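You operate a simulated robot arm through the tools that you are given. There is no shell and no other tool.

Carry out the task below with a simulated robot arm. There is one attempt and no reset: what you move stays moved.

## Task
Pack the silver steel drip tray on the top of the island bench. At the end: the jar (marked "Orange") from the top of the island bench is on the white carton (marked "Station"); the white nougat from the top of the island bench is on the silver steel drip tray; the blue cup stands where the jar stood; the cream glossy square chocolate is on the silver steel drip tray; whatever was shut is shut again. Leave all else as you found it, and nothing knocked over. Set down upright: jar.

The check looks at the end state, three seconds after you hand in, the way a careful person would. Anything else that was tipped, shoved, dropped, spilled or broken makes it a failure.

## Robot
A 7-joint arm with a two-finger parallel gripper, fixed in place. Base frame: the origin is at the foot of the arm, x ahead of it, y to its left, z up; the work surface is at about z = 800. Lengths are in mm, angles in rad, forces in N, time in s.
With the tool pointing down near the work surface it reaches from about 100 to 660 mm from the base axis. Its first joint turns from -1.152 to 1.152 rad. Payload 1.57 kg.
Tool frame: the origin (TCP) lies between the finger pads and is the grasp point; the fingertips stand 30 mm ahead of it; z points along the fingers, y is the line along which they close. Largest opening 80 mm; finger width 17, thickness 12; the body of the gripper, 40 by 82 mm, starts 80 mm behind the TCP.
Orientation is that of the tool frame in the base frame, as a unit quaternion [x, y, z, w]. With the fingers straight down and closing along the base's y, the tool's x points along the base's -x, its y along +y and its z along -z.

## Interface
- The arm moves only by the tool send_rows. Its argument "moves" is text: rows parted by semicolons, each of 7 numbers parted by spaces: the shift along the tool's x, y, z in mm, then the turn, a rotation vector about the tool's x, y, z in rad, then the finger opening in mm, from 0 to 80. In form: dx dy dz rx ry rz claw; .... A call has 1 to 20 rows; each row shifts and turns the commanded pose from where the row before left it, along the tool's axes as they then stand. Rows are played at 5 a second. More than 50 mm and 0.15 rad between two rows, or a gripper value outside its range, and nothing of the call is played. Where a pose cannot be reached the arm comes as near as it can. A force on the tool above 40 N (or 10 N above the force at the start of the call, whichever is more), or a blocked arm, ends the call early, and 0.2 s more pass. The fingers move at their own pace (about 72 mm/s each) and stop on an object; they squeeze with about 34 N. The grip force told is the motor's: it shows also when the fingers shut on nothing. Time passes only in rows, and 0.2 s behind the last, so rows that do not move let the fingers close. The reply holds the time, the measured pose of the TCP, the force on the tool along the base axes, the opening and the grip force, in the units named above and with some noise, with the torque about the TCP (base axes, N m) and any sound that the robot's microphone picked up, and new pictures: "show" is both (left out), scene, wrist or none.
- Cameras (640 x 400 px; columns grow to the right, rows downward): "scene" is fixed at [53.2, 434.8, 1408.1]; the picture's right is [-0.71, -0.71, 0.00], its down [-0.48, 0.48, -0.74] and it looks along [0.52, -0.52, -0.68] (base axes); focal length 363 px, centre (320, 200). "wrist" rides on the gripper at [72, -7, -122] in the tool frame; the picture's right is [0.09, 1.00, 0.00], its down [-0.84, 0.08, -0.54] and it looks along [-0.54, 0.05, 0.84] (tool axes); focal length 238 px, centre (320, 200). There is no depth. A picture from a camera that has moved, and an enlarged one, comes with that camera's place and axes in the base frame and with its lens. The place of the scene camera against the robot may be out by one fixed shift of up to 12 mm in any direction.
- zoom(camera, box): a new picture of the part [left, top, right, bottom] of that camera's present view, enlarged. No time passes.
- finish_job(): hands the job in; it is judged then, once.

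Nothing tells you positions but the pictures and the camera data. Unless the task says otherwise, let go and move clear before handing in.

The tools are called after "Emit:" by a JSON object that holds its "fn" and its "kwargs". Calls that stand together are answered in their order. send_rows: Moves the arm, as the interface text tells. Its arguments: {"type":"object","properties":{"moves":{"type":"string"},"show":{"type":"string","enum":["both","scene","wrist","none"]}},"required":["moves"]} The other tools are called the same way: zoom (camera, box) takes an enlarged picture of a part of a camera's view; finish_job () hands the job in.

At the start:

```text
clock: 0.0
tool_pos: [395.9, -214.3, 1055.0]
ee_rot: [0.001, 1.0, 0.0, 0.0]
ft_force: [0.0, -0.4, -0.3]
ft_torque: [0.03, -0.02, 0.02]
finger_gap: 80.1
finger_force: 0.0
```

scene: 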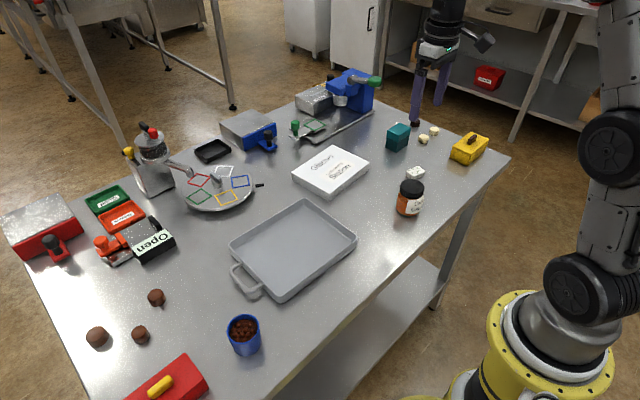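
wrist: 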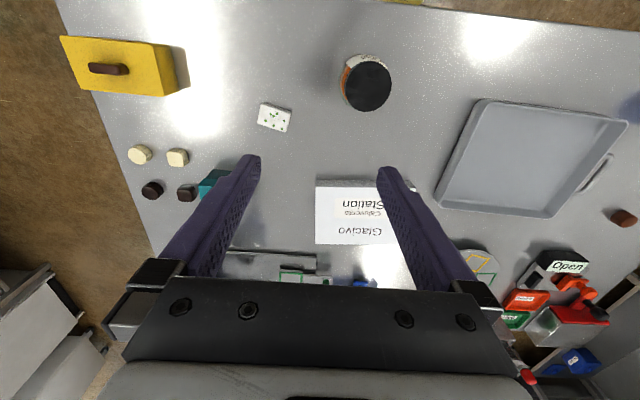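

I see the bench with the tray, the jar, the white carton, the nougat, the blue cup (with brown beans inside) and several chocolates. I will take enlarged pictures before moving anything.

Emit:
{"fn": "zoom", "kwargs": {"camera": "scene", "box": [360, 100, 520, 220]}}

Emit:
{"fn": "zoom", "kwargs": {"camera": "scene", "box": [200, 180, 380, 360]}}

Emit:
{"fn": "zoom", "kwargs": {"camera": "scene", "box": [0, 100, 200, 280]}}

Emit:
{"fn": "zoom", "kwargs": {"camera": "scene", "box": [180, 60, 400, 210]}}

Emit:
{"fn": "zoom", "kwargs": {"camera": "wrist", "box": [50, 20, 450, 270]}}

Emit:
{"fn": "zoom", "kwargs": {"camera": "scene", "box": [60, 260, 300, 400]}}

```text
3.33 times, centred on (440, 160) of scene
camera zoom: at [53.2, 434.8, 1408.1], right [-0.71, -0.71, 0.0], down [-0.48, 0.48, -0.74], along [0.52, -0.52, -0.68], focal length 1211 px, centre (-80, 333)
```

zoom: 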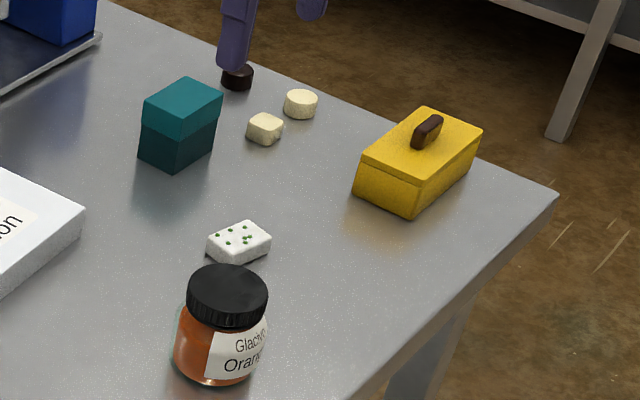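

```text
2.22 times, centred on (290, 270) of scene
camera zoom: at [53.2, 434.8, 1408.1], right [-0.71, -0.71, 0.0], down [-0.48, 0.48, -0.74], along [0.52, -0.52, -0.68], focal length 807 px, centre (387, 44)
```

zoom: 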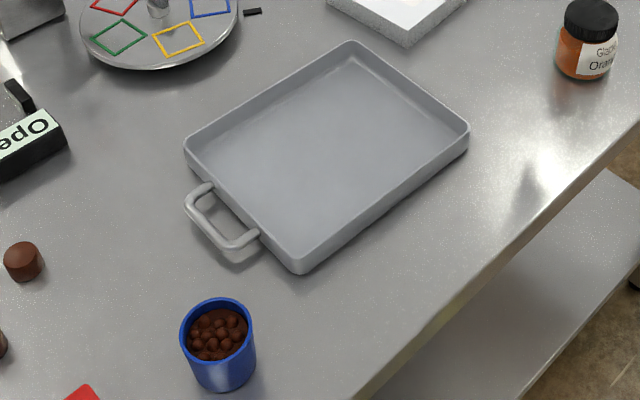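

```text
2.22 times, centred on (100, 190) of scene
camera zoom: at [53.2, 434.8, 1408.1], right [-0.71, -0.71, 0.0], down [-0.48, 0.48, -0.74], along [0.52, -0.52, -0.68], focal length 807 px, centre (809, 222)
```

zoom: 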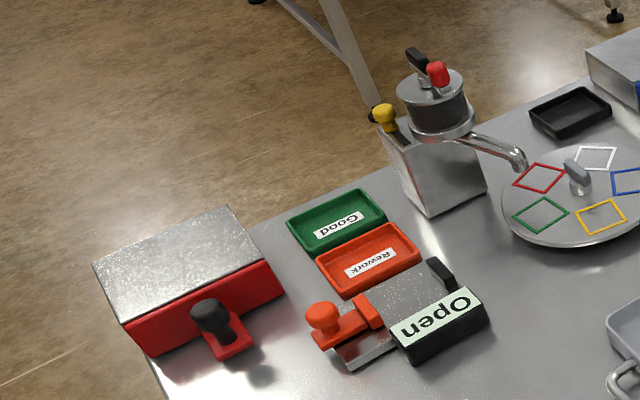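

```text
2.67 times, centred on (290, 135) of scene
camera zoom: at [53.2, 434.8, 1408.1], right [-0.71, -0.71, 0.0], down [-0.48, 0.48, -0.74], along [0.52, -0.52, -0.68], focal length 968 px, centre (400, 373)
```

zoom: 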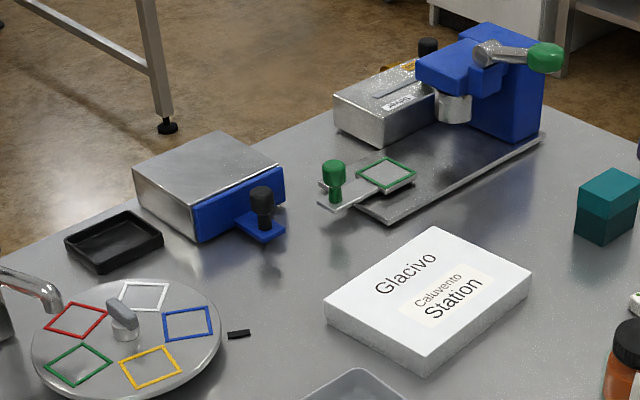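

```text
1.60 times, centred on (250, 145) of wrist
camera zoom: at [323.8, -220.1, 1176.2], right [-0.09, 1.0, 0.0], down [0.84, 0.08, 0.54], along [0.54, 0.05, -0.84], focal length 381 px, centre (432, 288)
```

zoom: 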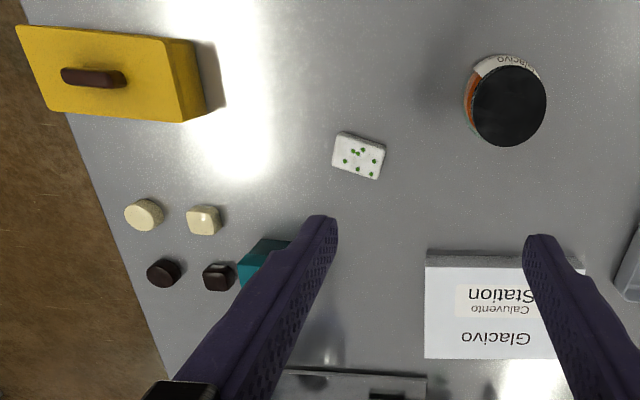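

```text
2.67 times, centred on (180, 330) of scene
camera zoom: at [53.2, 434.8, 1408.1], right [-0.71, -0.71, 0.0], down [-0.48, 0.48, -0.74], along [0.52, -0.52, -0.68], focal length 968 px, centre (693, -147)
```

zoom: 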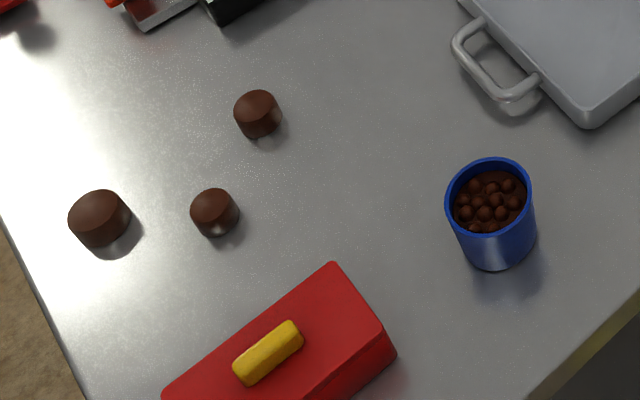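

The loose cream square sits near the far right corner, about (490, -432). It's close to other small pieces and near the reach limit. Before choosing a piece, I'll move the wrist camera over that corner to check which one is the glossy cream square.

Emit:
{"fn": "send_rows", "kwargs": {"moves": "0 -40 15 0 0 0 80; 2 -45 20 0 0 0 80; 2 -45 20 0 0 0 80; 2 -45 20 0 0 0 80; 0 -40 20 0 0 0 80; 0 0 0 0 0 0 80", "show": "both"}}

```text
clock: 1.4
tool_pos: [389.3, -430.2, 959.6]
ee_rot: [-0.001, 1.0, 0.0, 0.0]
ft_force: [0.1, 0.2, -0.1]
ft_torque: [0.02, -0.02, 0.01]
finger_gap: 79.9
finger_force: 0.1
camera wrist: at [317.1, -436.3, 1081.6], right [-0.09, 1.0, 0.0], down [0.84, 0.08, 0.54], along [0.54, 0.05, -0.84], focal length 238 px, centre (320, 200)
```

scene: 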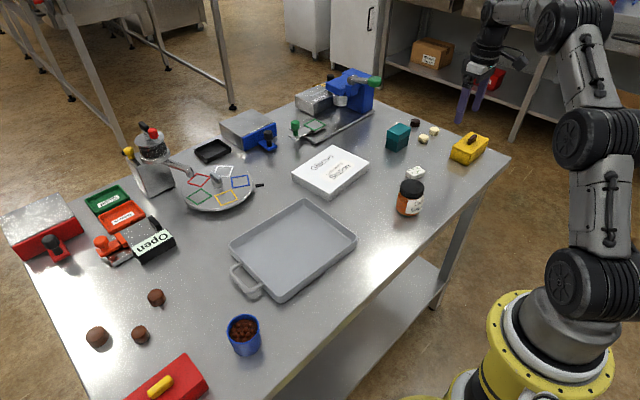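
wrist: 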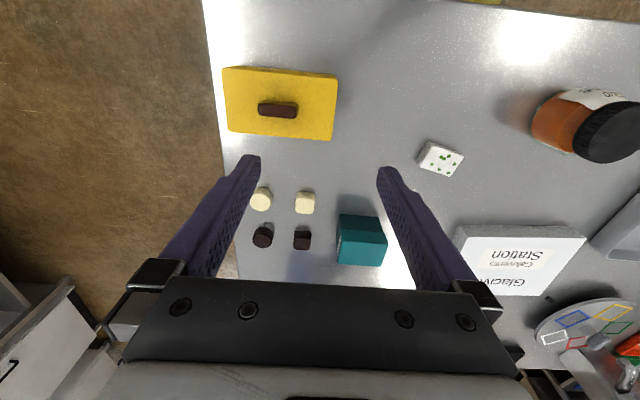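

Emit:
{"fn": "zoom", "kwargs": {"camera": "wrist", "box": [230, 170, 390, 270]}}

Emit:
{"fn": "zoom", "kwargs": {"camera": "wrist", "box": [200, 50, 520, 250]}}

Emit:
{"fn": "zoom", "kwargs": {"camera": "scene", "box": [380, 110, 500, 190]}}

Emit:
{"fn": "zoom", "kwargs": {"camera": "wrist", "box": [440, 210, 640, 335]}}

```text
4.00 times, centred on (310, 220) of wrist
camera zoom: at [317.1, -436.3, 1081.6], right [-0.09, 1.0, 0.0], down [0.84, 0.08, 0.54], along [0.54, 0.05, -0.84], focal length 953 px, centre (360, 120)
```

zoom: 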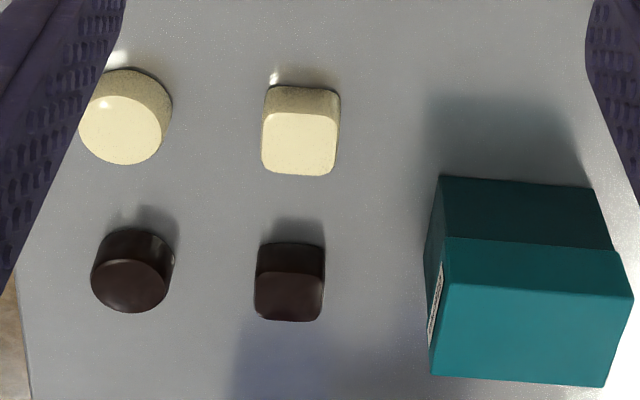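

```text
2.00 times, centred on (360, 150) of wrist
camera zoom: at [317.1, -436.3, 1081.6], right [-0.09, 1.0, 0.0], down [0.84, 0.08, 0.54], along [0.54, 0.05, -0.84], focal length 477 px, centre (240, 300)
```

zoom: 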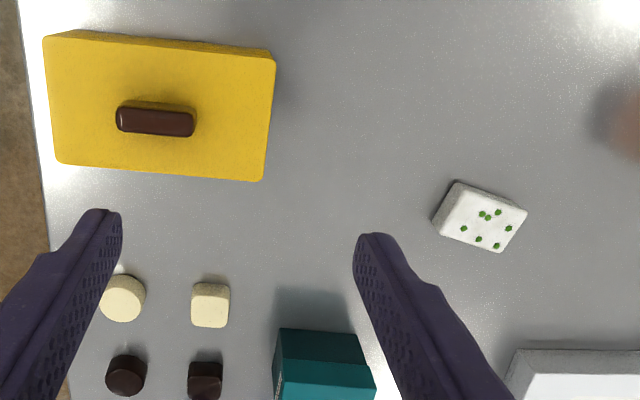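

```text
5.00 times, centred on (440, 150) of scene
camera zoom: at [53.3, 434.8, 1408.1], right [-0.71, -0.71, 0.0], down [-0.48, 0.48, -0.74], along [0.52, -0.52, -0.68], focal length 1816 px, centre (-280, 450)
```

zoom: 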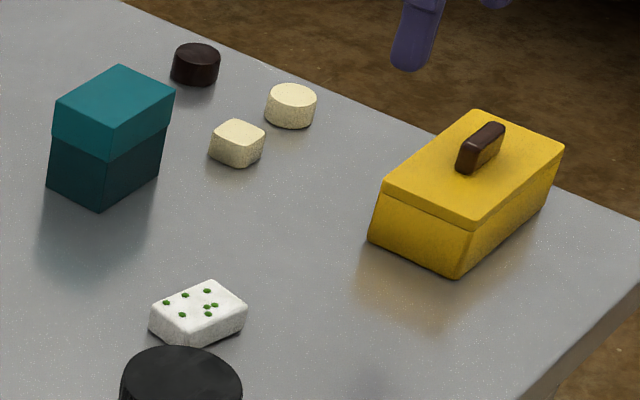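

```text
3.20 times, centred on (540, 272) of wrist
camera zoom: at [317.1, -436.3, 1081.6], right [-0.09, 1.0, 0.0], down [0.84, 0.08, 0.54], along [0.54, 0.05, -0.84], focal length 763 px, centre (-384, -32)
```

zoom: 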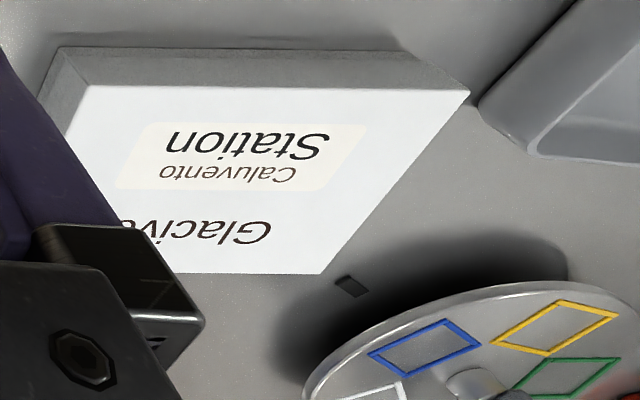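

Emit:
{"fn": "send_rows", "kwargs": {"moves": "-22 -2 27 0 0 0 80; -22 -2 27 0 0 0 80; -15 0 25 0 0 0 80; 0 0 0 0 0 0 80", "show": "wrist"}}

Emit:
{"fn": "zoom", "kwargs": {"camera": "wrist", "box": [240, 160, 400, 260]}}

```text
clock: 2.4
tool_pos: [449.9, -431.7, 880.1]
ee_rot: [-0.001, 1.0, 0.0, 0.0]
ft_force: [0.5, 0.5, -1.2]
ft_torque: [-0.01, -0.01, -0.02]
finger_gap: 80.1
finger_force: 0.0
camera wrist: at [377.8, -438.8, 1001.7], right [-0.09, 1.0, 0.0], down [0.84, 0.08, 0.54], along [0.54, 0.05, -0.84], focal length 238 px, centre (320, 200)
```

wrist: 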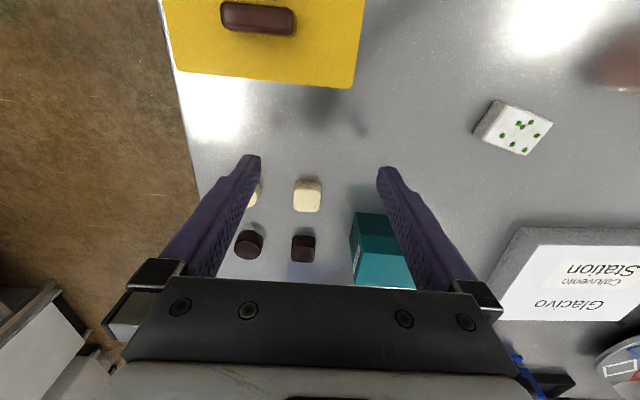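

```text
4.00 times, centred on (320, 210) of wrist
camera zoom: at [377.8, -438.8, 1001.7], right [-0.09, 1.0, 0.0], down [0.84, 0.08, 0.54], along [0.54, 0.05, -0.84], focal length 953 px, centre (320, 160)
```

zoom: 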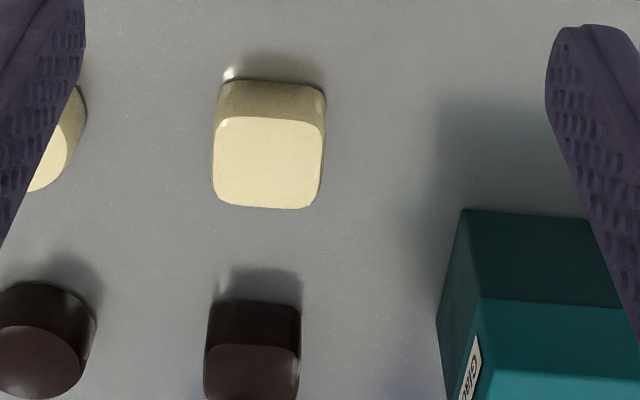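

Emit:
{"fn": "send_rows", "kwargs": {"moves": "0 0 -40 0 0 0 80; 0 0 -40 0 0 0 80; -26 40 0 0 0 0 80; -26 40 0 0 0 0 80; 0 28 0 0 0 0 80; 0 0 0 0 0 0 80", "show": "wrist"}}

Emit:
{"fn": "zoom", "kwargs": {"camera": "wrist", "box": [120, 50, 320, 175]}}

```text
clock: 3.8
tool_pos: [500.7, -325.0, 959.6]
ee_rot: [0.0, 1.0, 0.001, 0.0]
ft_force: [0.6, 0.1, -0.2]
ft_torque: [0.02, 0.03, 0.01]
finger_gap: 80.2
finger_force: 0.2
camera wrist: at [428.7, -331.7, 1081.7], right [-0.09, 1.0, 0.0], down [0.84, 0.08, 0.54], along [0.54, 0.05, -0.84], focal length 238 px, centre (320, 200)
```

wrist: 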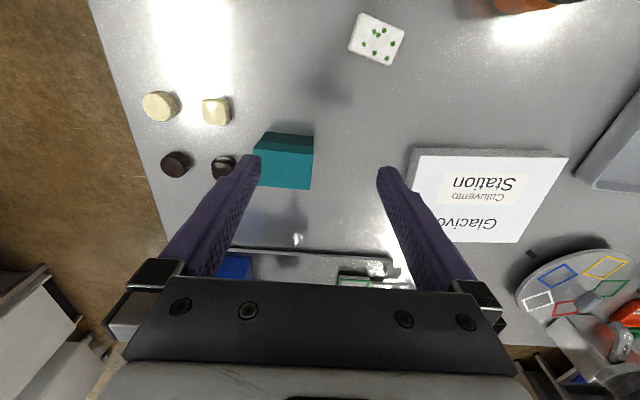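

```text
3.20 times, centred on (220, 112) of wrist
camera zoom: at [428.7, -331.7, 1081.7], right [-0.09, 1.0, 0.0], down [0.84, 0.08, 0.54], along [0.54, 0.05, -0.84], focal length 763 px, centre (640, 480)
```

zoom: 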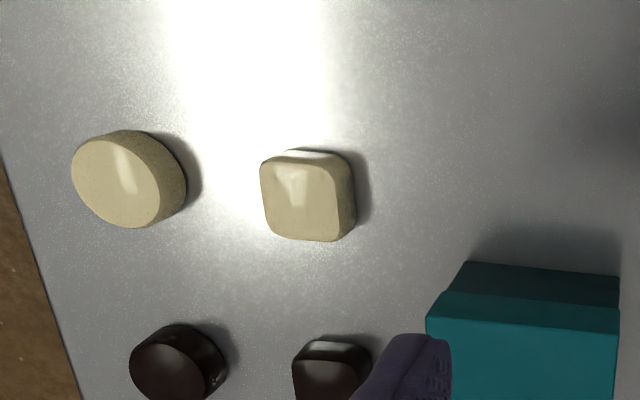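

The loose cream square mirrors the lamp on its top face, so it is the glossy one. No box has to be opened. Next I'll go over the jar, at about (354, -162).

Emit:
{"fn": "send_rows", "kwargs": {"moves": "29 32 0 0 0 0 80; 29 32 0 0 0 0 80; 29 33 0 0 0 0 80; 29 33 0 0 0 0 80; 30 33 0 0 0 0 80; 0 0 0 0 0 0 80; 0 0 0 0 0 0 80", "show": "both"}}

Emit:
{"fn": "zoom", "kwargs": {"camera": "wrist", "box": [240, 80, 400, 180]}}

```text
clock: 5.4
tool_pos: [356.2, -161.8, 958.8]
ee_rot: [0.0, 1.0, 0.0, 0.0]
ft_force: [-0.8, 0.0, 0.0]
ft_torque: [-0.01, 0.0, 0.03]
finger_gap: 79.8
finger_force: 0.1
camera wrist: at [283.1, -168.3, 1080.2], right [-0.09, 1.0, 0.0], down [0.84, 0.08, 0.54], along [0.54, 0.05, -0.84], focal length 238 px, centre (320, 200)
```

scene: 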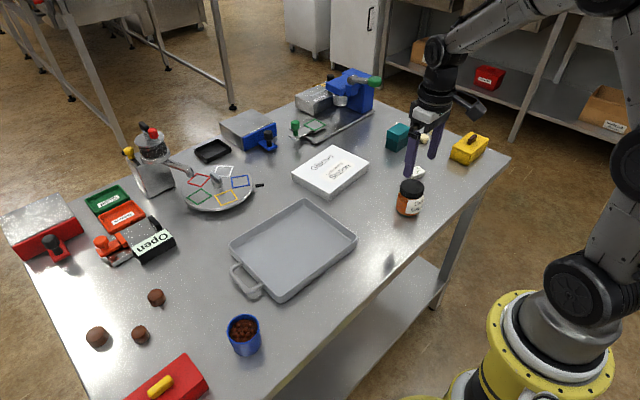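
wrist: 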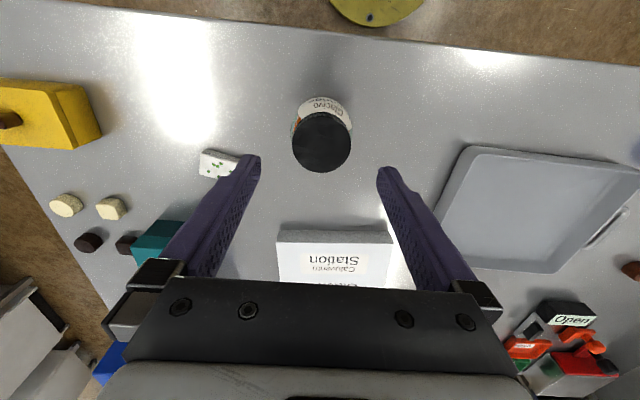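

```text
4.00 times, centred on (320, 130) of wrist
camera zoom: at [283.1, -168.3, 1080.2], right [-0.09, 1.0, 0.0], down [0.84, 0.08, 0.54], along [0.54, 0.05, -0.84], focal length 953 px, centre (320, 480)
```

zoom: 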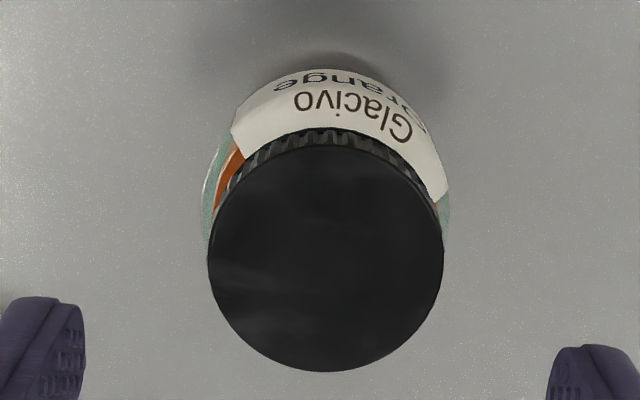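

The jar's lid centre is at about (357, -160), the body is about 60 mm wide and the jar is about 72 mm tall. I'll go down around the body with the fingers open.

Emit:
{"fn": "send_rows", "kwargs": {"moves": "-1 1.3 40 0 0 0 80; 0 0 40 0 0 0 80; 0 0 25 0 0 0 80; 0 0 13 0 0 0 80; 0 0 0 0 0 0 80", "show": "both"}}

```text
clock: 6.6
tool_pos: [355.9, -162.9, 839.6]
ee_rot: [0.0, 1.0, 0.001, 0.0]
ft_force: [0.6, -0.5, -0.4]
ft_torque: [0.03, -0.01, 0.0]
finger_gap: 79.9
finger_force: 0.1
camera wrist: at [283.4, -168.5, 962.1], right [-0.09, 1.0, 0.0], down [0.84, 0.08, 0.54], along [0.54, 0.05, -0.84], focal length 238 px, centre (320, 200)
```

scene: 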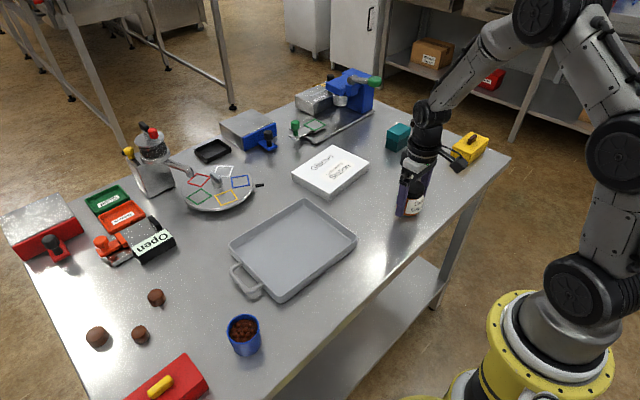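
wrist: 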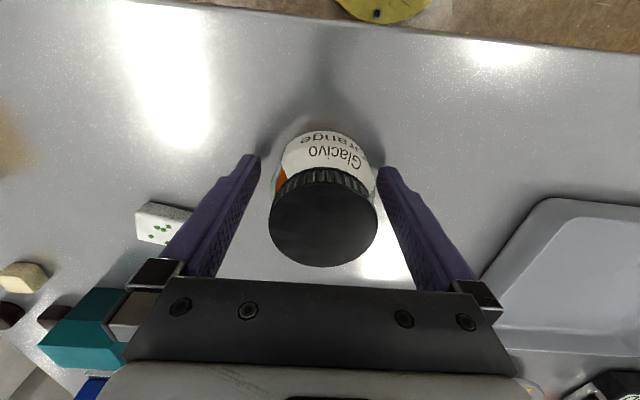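

Emit:
{"fn": "send_rows", "kwargs": {"moves": "0 1 0 0 0 0 70; 0 0 0 0 0 0 60; 0 0 0 0 0 0 50; 0 0 0 0 0 0 45; 0 0 0 0 0 0 45", "show": "wrist"}}

```text
clock: 7.8
tool_pos: [355.9, -160.8, 841.2]
ee_rot: [0.0, 1.0, 0.0, 0.001]
ft_force: [-0.1, -0.8, 0.5]
ft_torque: [-0.01, 0.0, -0.04]
finger_gap: 62.7
finger_force: 34.0
camera wrist: at [283.8, -166.8, 963.0], right [-0.09, 1.0, 0.0], down [0.84, 0.08, 0.54], along [0.54, 0.05, -0.84], focal length 238 px, centre (320, 200)
```

wrist: 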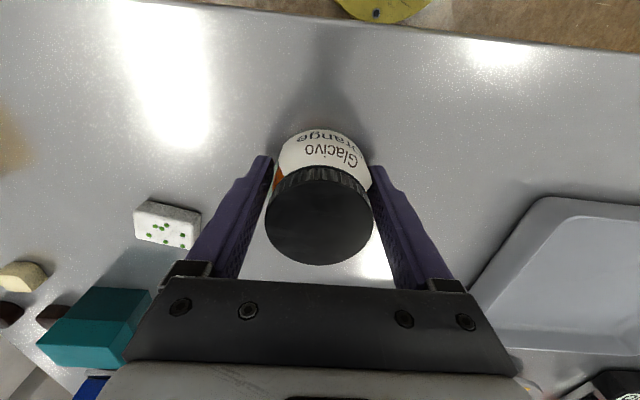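

Both fingers hold the jar, with a gap of 62.7 mm and 34 N. I'll lift it straight up.

Emit:
{"fn": "send_rows", "kwargs": {"moves": "0 0 -5 0 0 0 45; 0 0 -15 0 0 0 45; 0 0 -25 0 0 0 45; 0 0 -25 0 0 0 45; 0 0 -20 0 0 0 45; 0 0 0 0 0 0 45", "show": "both"}}

```text
clock: 9.2
tool_pos: [355.2, -159.4, 932.8]
ee_rot: [0.0, 1.0, 0.0, 0.0]
ft_force: [0.4, 0.0, -3.1]
ft_torque: [0.0, -0.01, -0.01]
finger_gap: 62.5
finger_force: 33.9
camera wrist: at [283.2, -164.9, 1054.7], right [-0.09, 1.0, 0.0], down [0.84, 0.08, 0.54], along [0.54, 0.05, -0.84], focal length 238 px, centre (320, 200)
```

scene: 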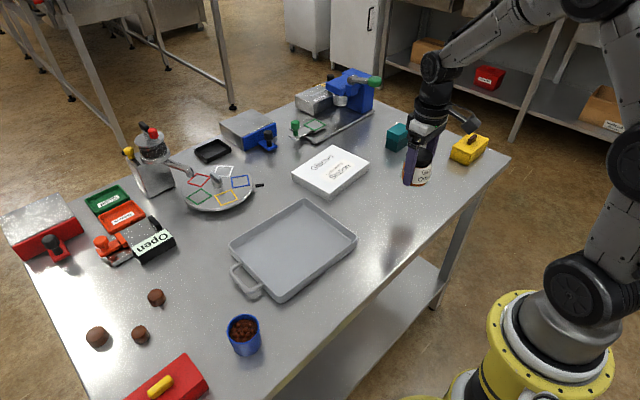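
wrist: 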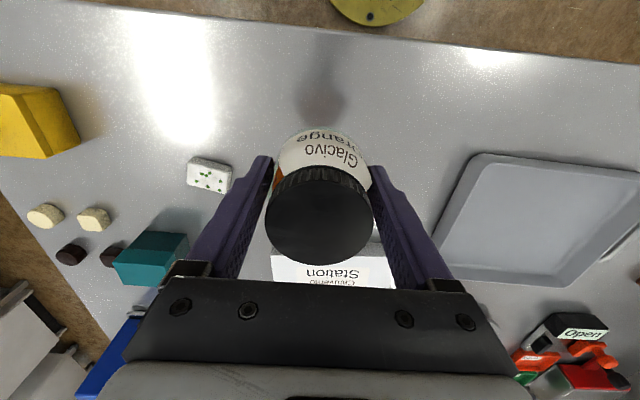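

The jar is lifted and upright. The carton's top spans about x 518–648, y -209 to -40, so I'll carry the jar above its middle and look again.

Emit:
{"fn": "send_rows", "kwargs": {"moves": "-20 3 0 0 0 0 45; -35 6 0 0 0 0 45; -35 6 0 0 0 0 45; -35 6 0 0 0 0 45; -35 6 0 0 0 0 45; -35 6 0 0 0 0 45; -25 4 0 0 0 0 45; 0 0 0 0 0 0 45; 0 0 0 0 0 0 45", "show": "both"}}

```text
clock: 11.2
tool_pos: [575.1, -120.1, 933.8]
ee_rot: [-0.001, 1.0, 0.0, 0.0]
ft_force: [0.5, 0.5, -2.5]
ft_torque: [-0.02, 0.02, -0.04]
finger_gap: 62.9
finger_force: 34.1
camera wrist: at [503.0, -127.3, 1055.2], right [-0.09, 1.0, 0.0], down [0.84, 0.08, 0.54], along [0.54, 0.05, -0.84], focal length 238 px, centre (320, 200)
```

scene: 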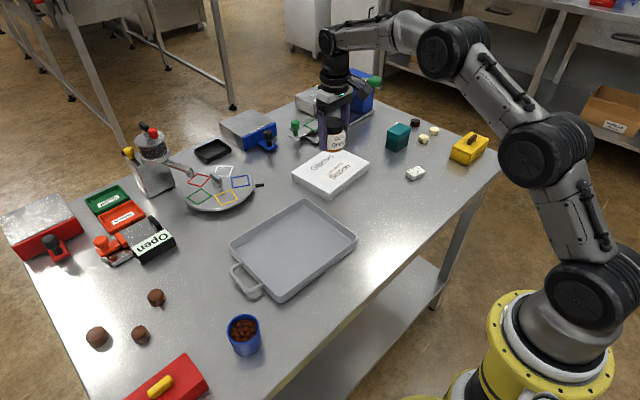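
wrist: 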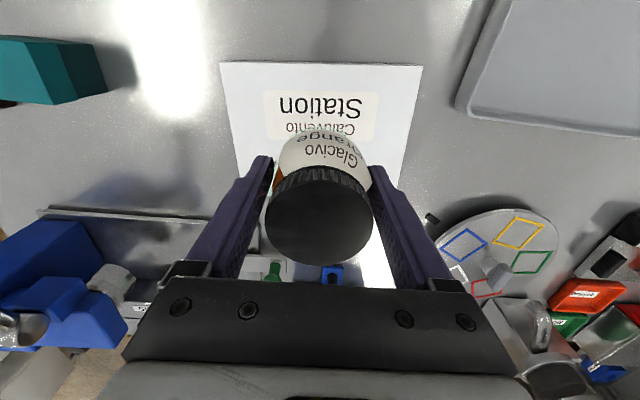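

Emit:
{"fn": "send_rows", "kwargs": {"moves": "0 0 25 0 0 0 45; 0 0 20 0 0 0 45; 0 0 8 0 0 0 45; 0 0 0 0 0 0 45; 0 0 0 0 0 0 45", "show": "both"}}

Emit:
{"fn": "zoom", "kwargs": {"camera": "scene", "box": [270, 100, 400, 210]}}

```text
clock: 12.4
tool_pos: [576.0, -121.4, 880.2]
ee_rot: [0.0, 1.0, -0.001, -0.001]
ft_force: [0.0, -0.6, -2.9]
ft_torque: [-0.02, 0.02, -0.02]
finger_gap: 62.8
finger_force: 34.0
camera wrist: at [503.2, -127.8, 1002.3], right [-0.09, 1.0, 0.0], down [0.84, 0.08, 0.54], along [0.54, 0.05, -0.84], focal length 238 px, centre (320, 200)
```

scene: 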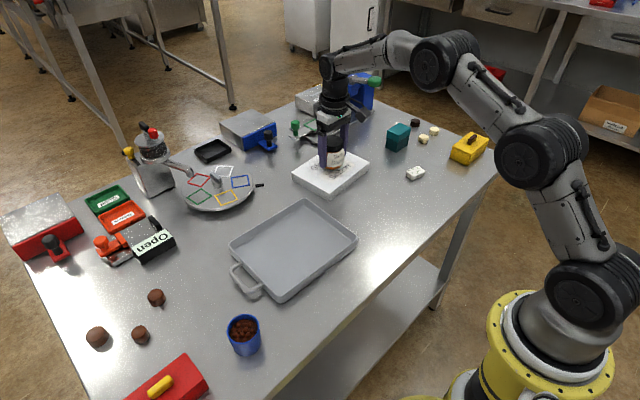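
wrist: 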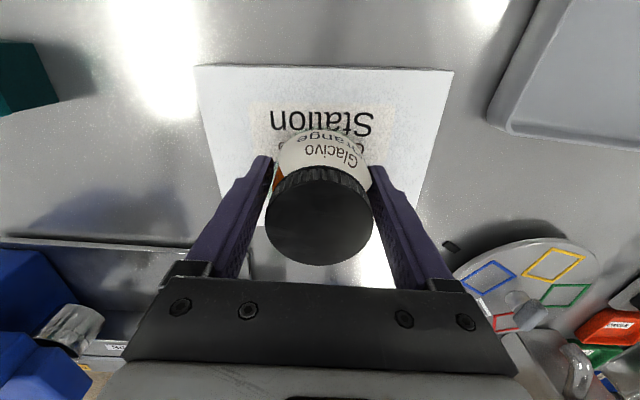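

```text
3.64 times, centred on (335, 155) of scene
camera zoom: at [53.3, 434.8, 1408.1], right [-0.71, -0.71, 0.0], down [-0.48, 0.48, -0.74], along [0.52, -0.52, -0.68], focal length 1321 px, centre (266, 364)
```

zoom: 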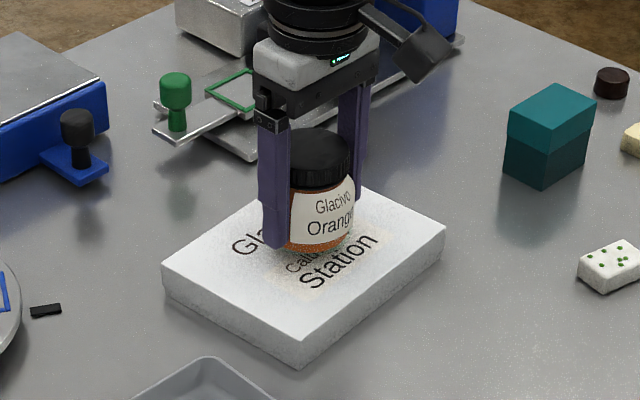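

Emit:
{"fn": "send_rows", "kwargs": {"moves": "0 0 3 0 0 0 45; 0 0 3 0 0 0 45; 0 0 2 0 0 0 45; 0 0 0 0 0 0 45", "show": "none"}}

```text
clock: 13.4
tool_pos: [576.2, -121.5, 871.1]
ee_rot: [0.0, 1.0, 0.0, 0.0]
ft_force: [0.7, 0.2, -2.5]
ft_torque: [0.01, 0.02, 0.0]
finger_gap: 62.6
finger_force: 34.4
```

Emit:
{"fn": "send_rows", "kwargs": {"moves": "0 0 1.5 0 0 0 45; 0 0 1.5 0 0 0 45; 0 0 0 0 0 0 45", "show": "none"}}

```text
clock: 14.2
tool_pos: [577.4, -121.3, 871.4]
ee_rot: [0.0, 1.0, 0.0, 0.002]
ft_force: [-6.3, 1.3, 15.8]
ft_torque: [0.18, 0.57, 0.01]
finger_gap: 62.8
finger_force: 34.1
```

The upward force shows the jar has touched the carton. I'll ease off by a millimetre or so, then open the fingers.

Emit:
{"fn": "send_rows", "kwargs": {"moves": "0 0 -1.5 0 0 0 45; 0 0 0 0 0 0 45", "show": "none"}}

```text
clock: 14.8
tool_pos: [577.2, -121.3, 871.0]
ee_rot: [0.0, 1.0, -0.001, 0.001]
ft_force: [-3.1, 2.7, 16.2]
ft_torque: [0.14, 0.37, -0.03]
finger_gap: 62.8
finger_force: 34.3
```

Emit:
{"fn": "send_rows", "kwargs": {"moves": "0 0 -1 0 0 0 45; 0 0 0 0 0 0 45", "show": "none"}}

```text
clock: 15.4
tool_pos: [577.2, -121.5, 870.8]
ee_rot: [0.0, 1.0, 0.0, 0.001]
ft_force: [3.8, 3.0, 11.8]
ft_torque: [0.1, 0.03, 0.0]
finger_gap: 62.8
finger_force: 34.1
```

Emit:
{"fn": "send_rows", "kwargs": {"moves": "0 0 -0.8 0 0 0 45; 0 0 0 0 0 0 45", "show": "wrist"}}

```text
clock: 16.0
tool_pos: [575.3, -122.0, 869.8]
ee_rot: [0.0, 1.0, -0.001, 0.0]
ft_force: [4.0, 0.6, 6.1]
ft_torque: [0.19, -0.28, -0.05]
finger_gap: 62.7
finger_force: 33.8
camera wrist: at [503.7, -128.9, 992.9], right [-0.09, 1.0, 0.0], down [0.84, 0.08, 0.54], along [0.54, 0.05, -0.84], focal length 238 px, centre (320, 200)
```

wrist: 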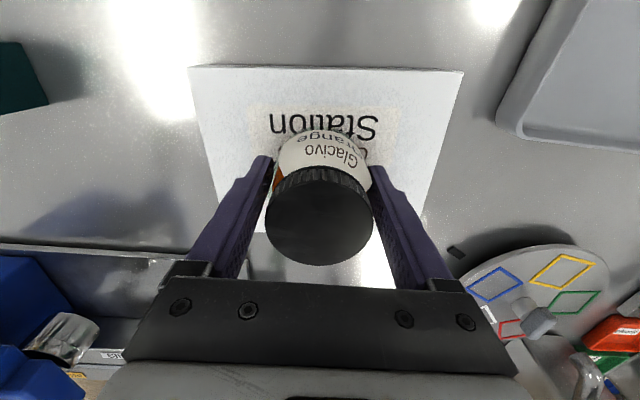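

Emit:
{"fn": "send_rows", "kwargs": {"moves": "0 0 0 0 0 0 64; 0 0 0 0 0 0 68; 0 0 0 0 0 0 75; 0 0 0 0 0 0 80; 0 0 0 0 0 0 80", "show": "both"}}

Emit:
{"fn": "zoom", "kwargs": {"camera": "scene", "box": [270, 100, 400, 210]}}

```text
clock: 17.2
tool_pos: [576.1, -123.2, 872.5]
ee_rot: [0.0, 1.0, 0.0, 0.001]
ft_force: [0.8, 0.2, 0.6]
ft_torque: [-0.01, -0.01, 0.0]
finger_gap: 80.1
finger_force: 0.0
camera wrist: at [503.9, -128.8, 993.4], right [-0.09, 1.0, 0.0], down [0.84, 0.08, 0.54], along [0.54, 0.05, -0.84], focal length 238 px, centre (320, 200)
```

scene: 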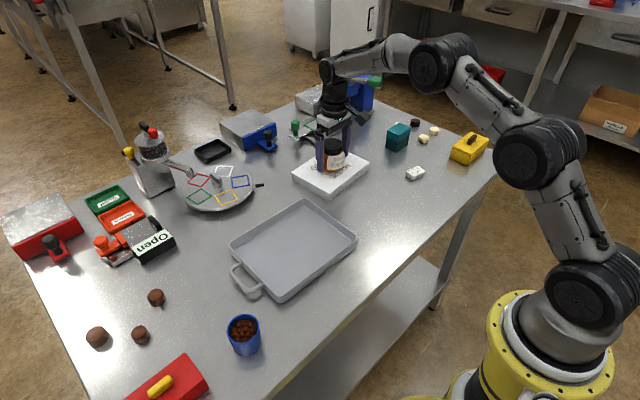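
wrist: 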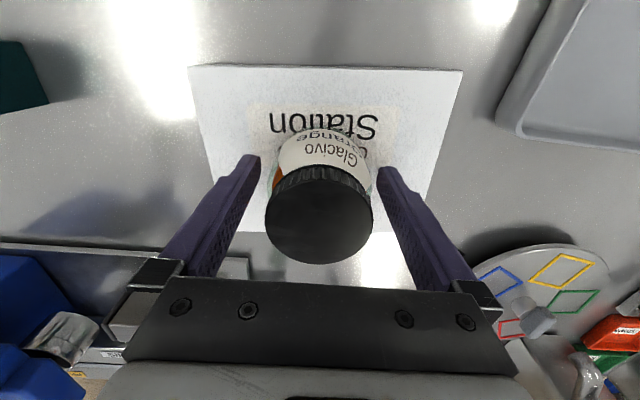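

```text
3.64 times, centred on (335, 155) of scene
camera zoom: at [53.2, 434.8, 1408.1], right [-0.71, -0.71, 0.0], down [-0.48, 0.48, -0.74], along [0.52, -0.52, -0.68], focal length 1321 px, centre (266, 364)
```

zoom: 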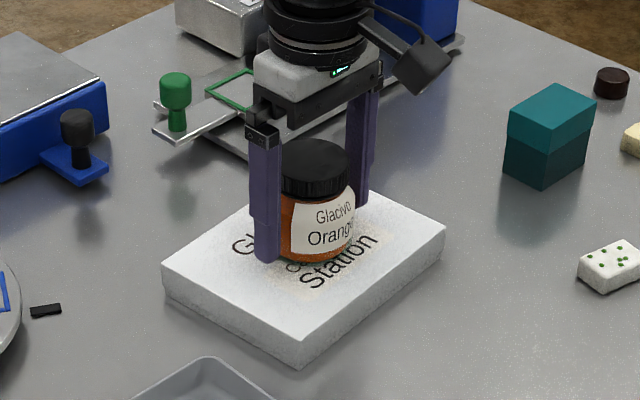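

The jar stands on the carton. I'll rise straight up, then go to the nougat, at about (417, -279).

Emit:
{"fn": "send_rows", "kwargs": {"moves": "0 0 -20 0 0 0 80; 0 0 -40 0 0 0 80; 0 0 -40 0 0 0 80; 40 -28 0 0 0 0 80; 40 -28 0 0 0 0 80; 40 -28 0 0 0 0 80; 40 -28 0 0 0 0 80; 20 -28 0 0 0 0 80; 20 -16 20 0 0 0 80; 0 0 0 0 0 0 80; 0 0 0 0 0 0 80", "show": "both"}}

Emit:
{"fn": "zoom", "kwargs": {"camera": "wrist", "box": [240, 100, 400, 200]}}

```text
clock: 19.6
tool_pos: [376.1, -276.8, 954.2]
ee_rot: [0.0, 1.0, 0.0, 0.0]
ft_force: [-0.1, 0.0, 0.0]
ft_torque: [0.0, 0.0, 0.02]
finger_gap: 80.2
finger_force: 0.1
camera wrist: at [303.8, -283.5, 1075.6], right [-0.09, 1.0, 0.0], down [0.84, 0.08, 0.54], along [0.54, 0.05, -0.84], focal length 238 px, centre (320, 200)
```

scene: 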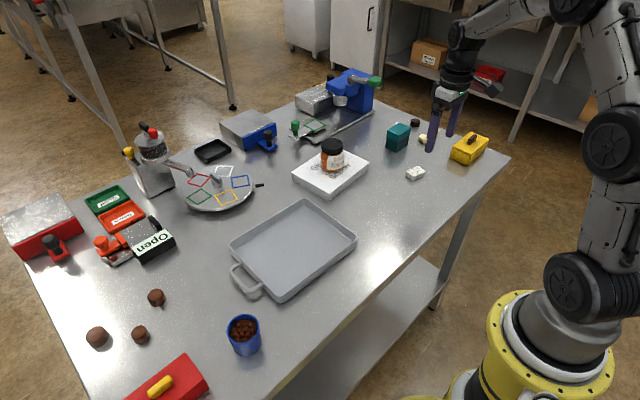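
wrist: 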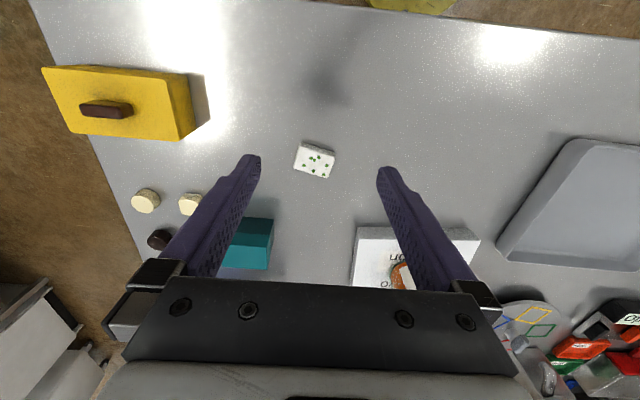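

```text
4.00 times, centred on (320, 150) of wrist
camera zoom: at [303.8, -283.5, 1075.6], right [-0.09, 1.0, 0.0], down [0.84, 0.08, 0.54], along [0.54, 0.05, -0.84], focal length 953 px, centre (320, 400)
```

zoom: 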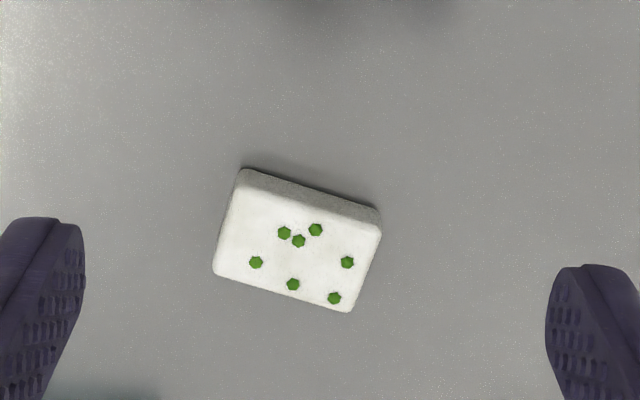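

The nougat is about 42 × 28 mm and lies turned about 0.2 rad, with its centre near (420, -280). I'll go above it, turn the gripper to match and look again.

Emit:
{"fn": "send_rows", "kwargs": {"moves": "-22 -1.7 20 0 0 0 75; -21.6 -1.7 25 0 0 0 70; 0 0 25 0 0 0.1 68; 0 0 14 0 0 0.1 66; 0 0 0 0 0 0 66; 0 0 0 0 0 0 66", "show": "wrist"}}

Emit:
{"fn": "zoom", "kwargs": {"camera": "wrist", "box": [240, 110, 400, 210]}}

```text
clock: 21.0
tool_pos: [418.2, -280.6, 867.9]
ee_rot: [0.1, 0.995, 0.0, 0.0]
ft_force: [-0.4, -0.9, -0.4]
ft_torque: [0.01, 0.01, 0.02]
finger_gap: 65.9
finger_force: 0.1
camera wrist: at [346.3, -272.9, 989.8], right [0.11, 0.99, 0.0], down [0.84, -0.09, 0.54], along [0.54, -0.06, -0.84], focal length 238 px, centre (320, 200)
```

wrist: 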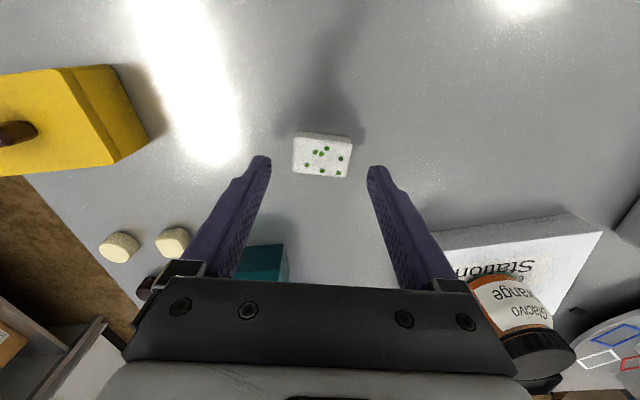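

```text
4.00 times, centred on (320, 160) of wrist
camera zoom: at [346.3, -272.9, 989.8], right [0.11, 0.99, 0.0], down [0.84, -0.09, 0.54], along [0.54, -0.06, -0.84], focal length 953 px, centre (320, 360)
```

zoom: 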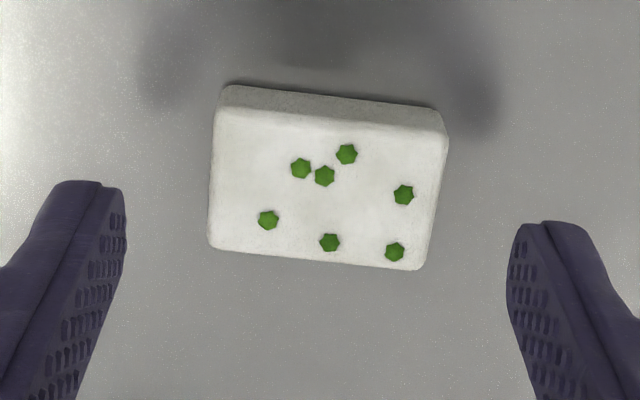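

Emit:
{"fn": "send_rows", "kwargs": {"moves": "-1 0 12 0 0 0.04 66; 0 0 12 0 0 0 66; 0 0 7 0 0 0 66; 0 0 0 0 0 0 66; 0 0 0 0 0 0 66", "show": "both"}}

Emit:
{"fn": "zoom", "kwargs": {"camera": "wrist", "box": [220, 110, 420, 235]}}

Emit:
{"fn": "zoom", "kwargs": {"camera": "scene", "box": [370, 120, 470, 190]}}

```text
clock: 22.2
tool_pos: [419.8, -282.4, 836.5]
ee_rot: [0.12, 0.993, 0.0, 0.0]
ft_force: [-0.3, 0.2, -0.4]
ft_torque: [0.0, 0.0, 0.01]
finger_gap: 66.0
finger_force: 0.1
camera wrist: at [348.2, -271.1, 958.7], right [0.15, 0.99, 0.0], down [0.83, -0.12, 0.54], along [0.54, -0.08, -0.84], focal length 238 px, centre (320, 200)
```

scene: 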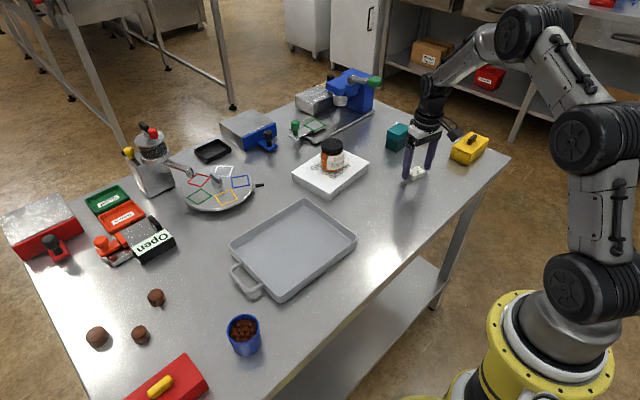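
wrist: 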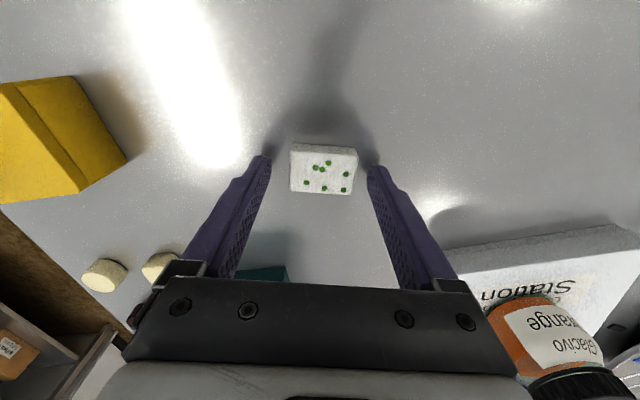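

```text
3.20 times, centred on (320, 172) of wrist
camera zoom: at [348.2, -271.1, 958.7], right [0.15, 0.99, 0.0], down [0.83, -0.12, 0.54], along [0.54, -0.08, -0.84], focal length 763 px, centre (320, 288)
```

zoom: 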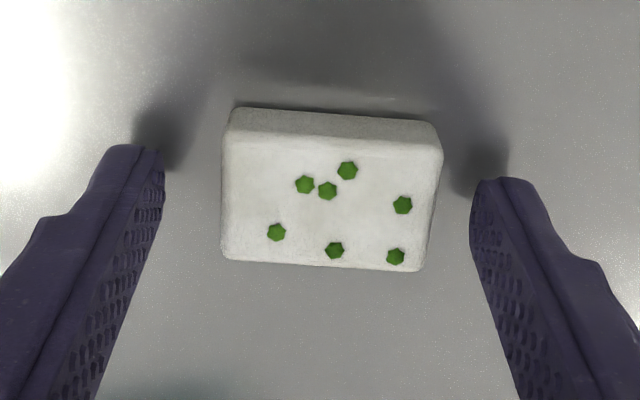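

```text
5.71 times, centred on (420, 155) of scene
camera zoom: at [53.2, 434.8, 1408.1], right [-0.71, -0.71, 0.0], down [-0.48, 0.48, -0.74], along [0.52, -0.52, -0.68], focal length 2075 px, centre (-251, 457)
```

zoom: 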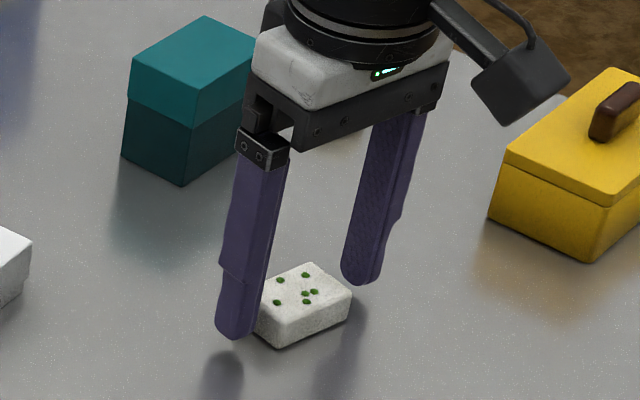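

Emit:
{"fn": "send_rows", "kwargs": {"moves": "0 0 2 0 0 0 60; 0 0 0 0 0 0 50; 0 0 0 0 0 0 40; 0 0 0 0 0 0 32; 0 0 0 0 0 0 32; 0 0 0 0 0 0 32", "show": "wrist"}}

Emit:
{"fn": "zoom", "kwargs": {"camera": "wrist", "box": [220, 110, 420, 235]}}

```text
clock: 23.6
tool_pos: [419.7, -282.2, 835.7]
ee_rot: [0.12, 0.993, 0.0, 0.0]
ft_force: [0.0, 0.1, 0.8]
ft_torque: [0.02, -0.01, 0.0]
finger_gap: 43.5
finger_force: 34.6
camera wrist: at [348.6, -271.1, 956.5], right [0.15, 0.99, 0.0], down [0.83, -0.12, 0.54], along [0.54, -0.08, -0.84], focal length 238 px, centre (320, 200)
```

wrist: 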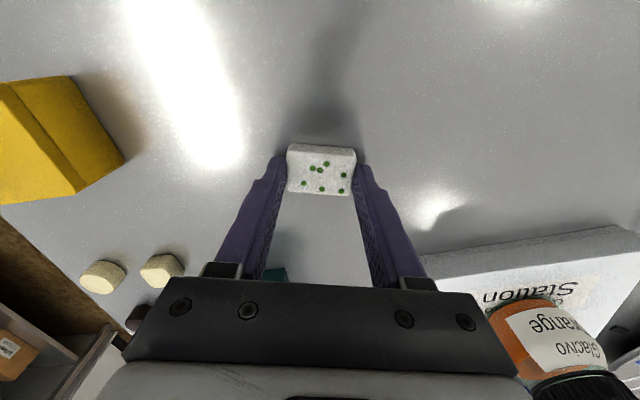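

```text
3.20 times, centred on (320, 172) of wrist
camera zoom: at [348.6, -271.1, 956.5], right [0.15, 0.99, 0.0], down [0.83, -0.12, 0.54], along [0.54, -0.08, -0.84], focal length 763 px, centre (320, 288)
```

zoom: 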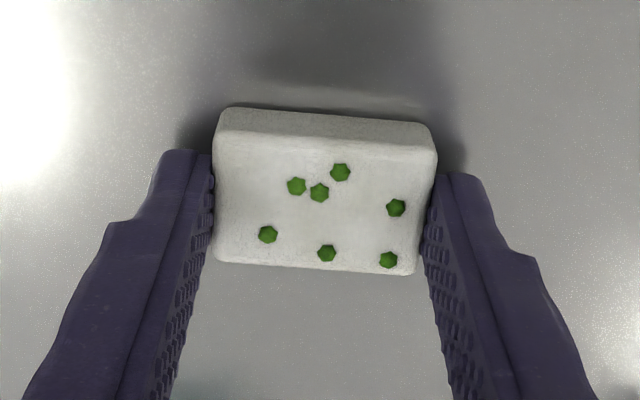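

The nougat is held, with a gap of 43.5 mm. I'll lift it and carry it over the tray, turning the gripper back straight on the way.

Emit:
{"fn": "send_rows", "kwargs": {"moves": "0 0 -5 0 0 0 32; 0 0 -20 0 0 0 32; 0 0 -35 0 0 0 32; 0 0 -35 0 0 0 32; 0 0 0 0 0 -0.12 32; 0 0 0 0 0 -0.12 32; 0 0 0 0 0 0 32", "show": "both"}}

```text
clock: 25.2
tool_pos: [419.7, -281.7, 929.9]
ee_rot: [-0.001, 1.0, 0.0, 0.0]
ft_force: [-0.5, -0.2, 0.3]
ft_torque: [0.02, -0.02, 0.01]
finger_gap: 43.5
finger_force: 33.5
camera wrist: at [347.6, -288.7, 1050.8], right [-0.09, 1.0, 0.0], down [0.84, 0.08, 0.54], along [0.54, 0.05, -0.84], focal length 238 px, centre (320, 200)
```

scene: 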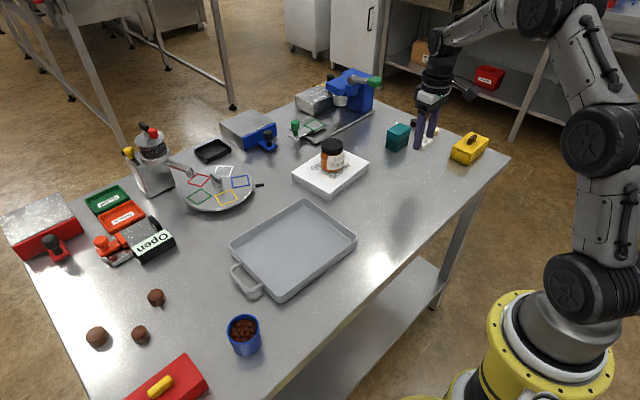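
wrist: 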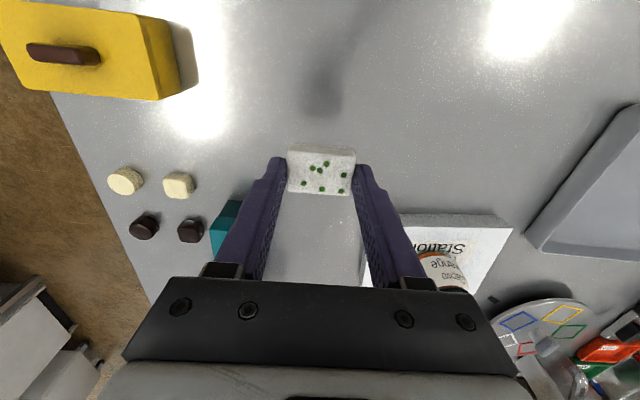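

Emit:
{"fn": "send_rows", "kwargs": {"moves": "-2 30 0 0 0 0 32; -2 45 0 0 0 0 32; -2 45 0 0 0 0 32; -2 45 0 0 0 0 32; -2 45 0 0 0 0 32; -2 45 0 0 0 0 32; -3 45 0 0 0 0 32; -3 35 0 0 0 0 32; -2 22 0 0 0 0 32; 0 0 0 0 0 0 32; 0 0 0 0 0 0 32", "show": "both"}}

```text
clock: 27.6
tool_pos: [439.6, 76.3, 929.2]
ee_rot: [0.0, 1.0, 0.0, 0.0]
ft_force: [-0.5, -0.2, 0.0]
ft_torque: [0.02, -0.07, -0.02]
finger_gap: 43.7
finger_force: 33.9
camera wrist: at [367.7, 69.6, 1051.3], right [-0.09, 1.0, 0.0], down [0.84, 0.08, 0.54], along [0.54, 0.05, -0.84], focal length 238 px, centre (320, 200)
```

scene: 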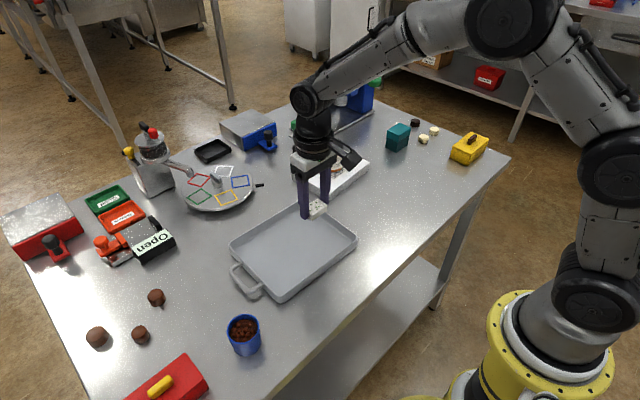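
wrist: 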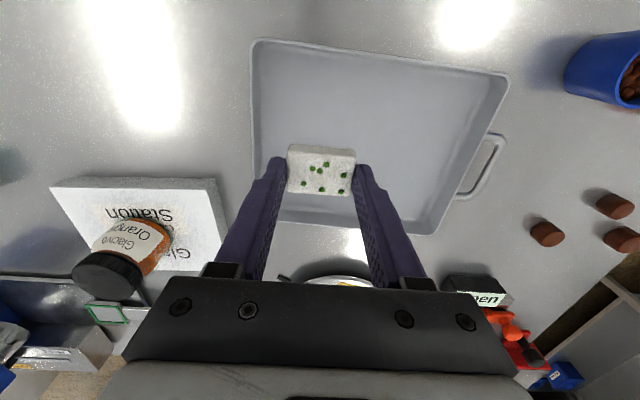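

Emit:
{"fn": "send_rows", "kwargs": {"moves": "0 10 20 0 0 0 32; 0 0 30 0 0 0 32; 0 0 20 0 0 0 32; 0 0 10 0 0 0 32; 0 0 0 0 0 0 32; 0 0 0 0 0 0 32", "show": "both"}}

Emit:
{"fn": "zoom", "kwargs": {"camera": "scene", "box": [220, 170, 380, 300]}}

```text
clock: 29.0
tool_pos: [441.1, 84.3, 850.4]
ee_rot: [0.0, 1.0, 0.001, 0.0]
ft_force: [0.4, -0.2, -0.9]
ft_torque: [0.02, 0.02, 0.0]
finger_gap: 43.8
finger_force: 34.2
camera wrist: at [368.5, 78.5, 970.9], right [-0.09, 1.0, 0.0], down [0.84, 0.08, 0.54], along [0.54, 0.05, -0.84], focal length 238 px, centre (320, 200)
```

scene: 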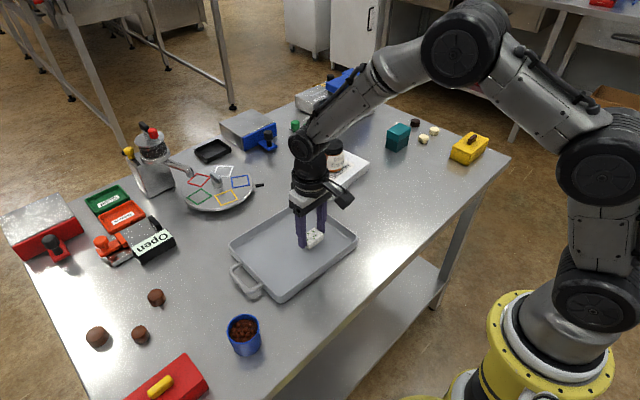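
wrist: 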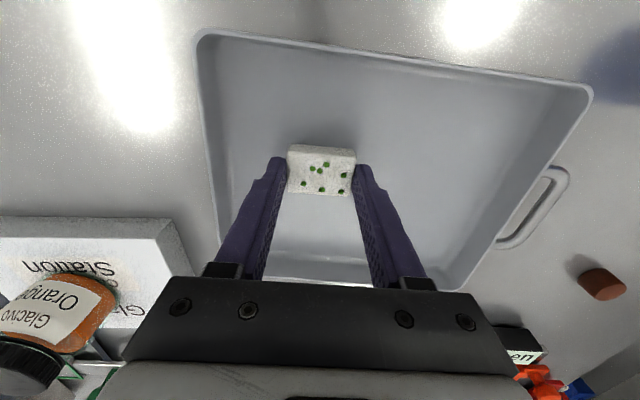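

```text
3.08 times, centred on (300, 235) of scene
camera zoom: at [53.2, 434.8, 1408.1], right [-0.71, -0.71, 0.0], down [-0.48, 0.48, -0.74], along [0.52, -0.52, -0.68], focal length 1118 px, centre (382, 92)
```

zoom: 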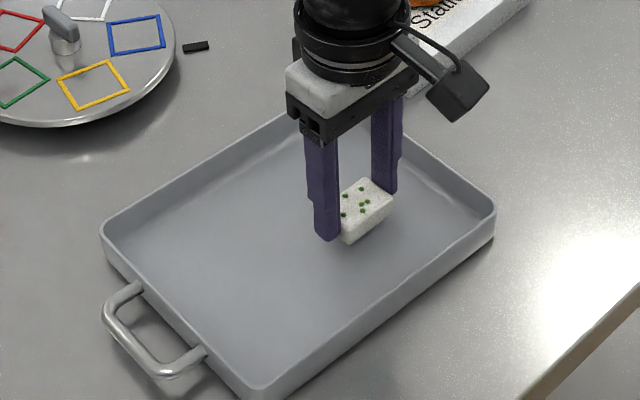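

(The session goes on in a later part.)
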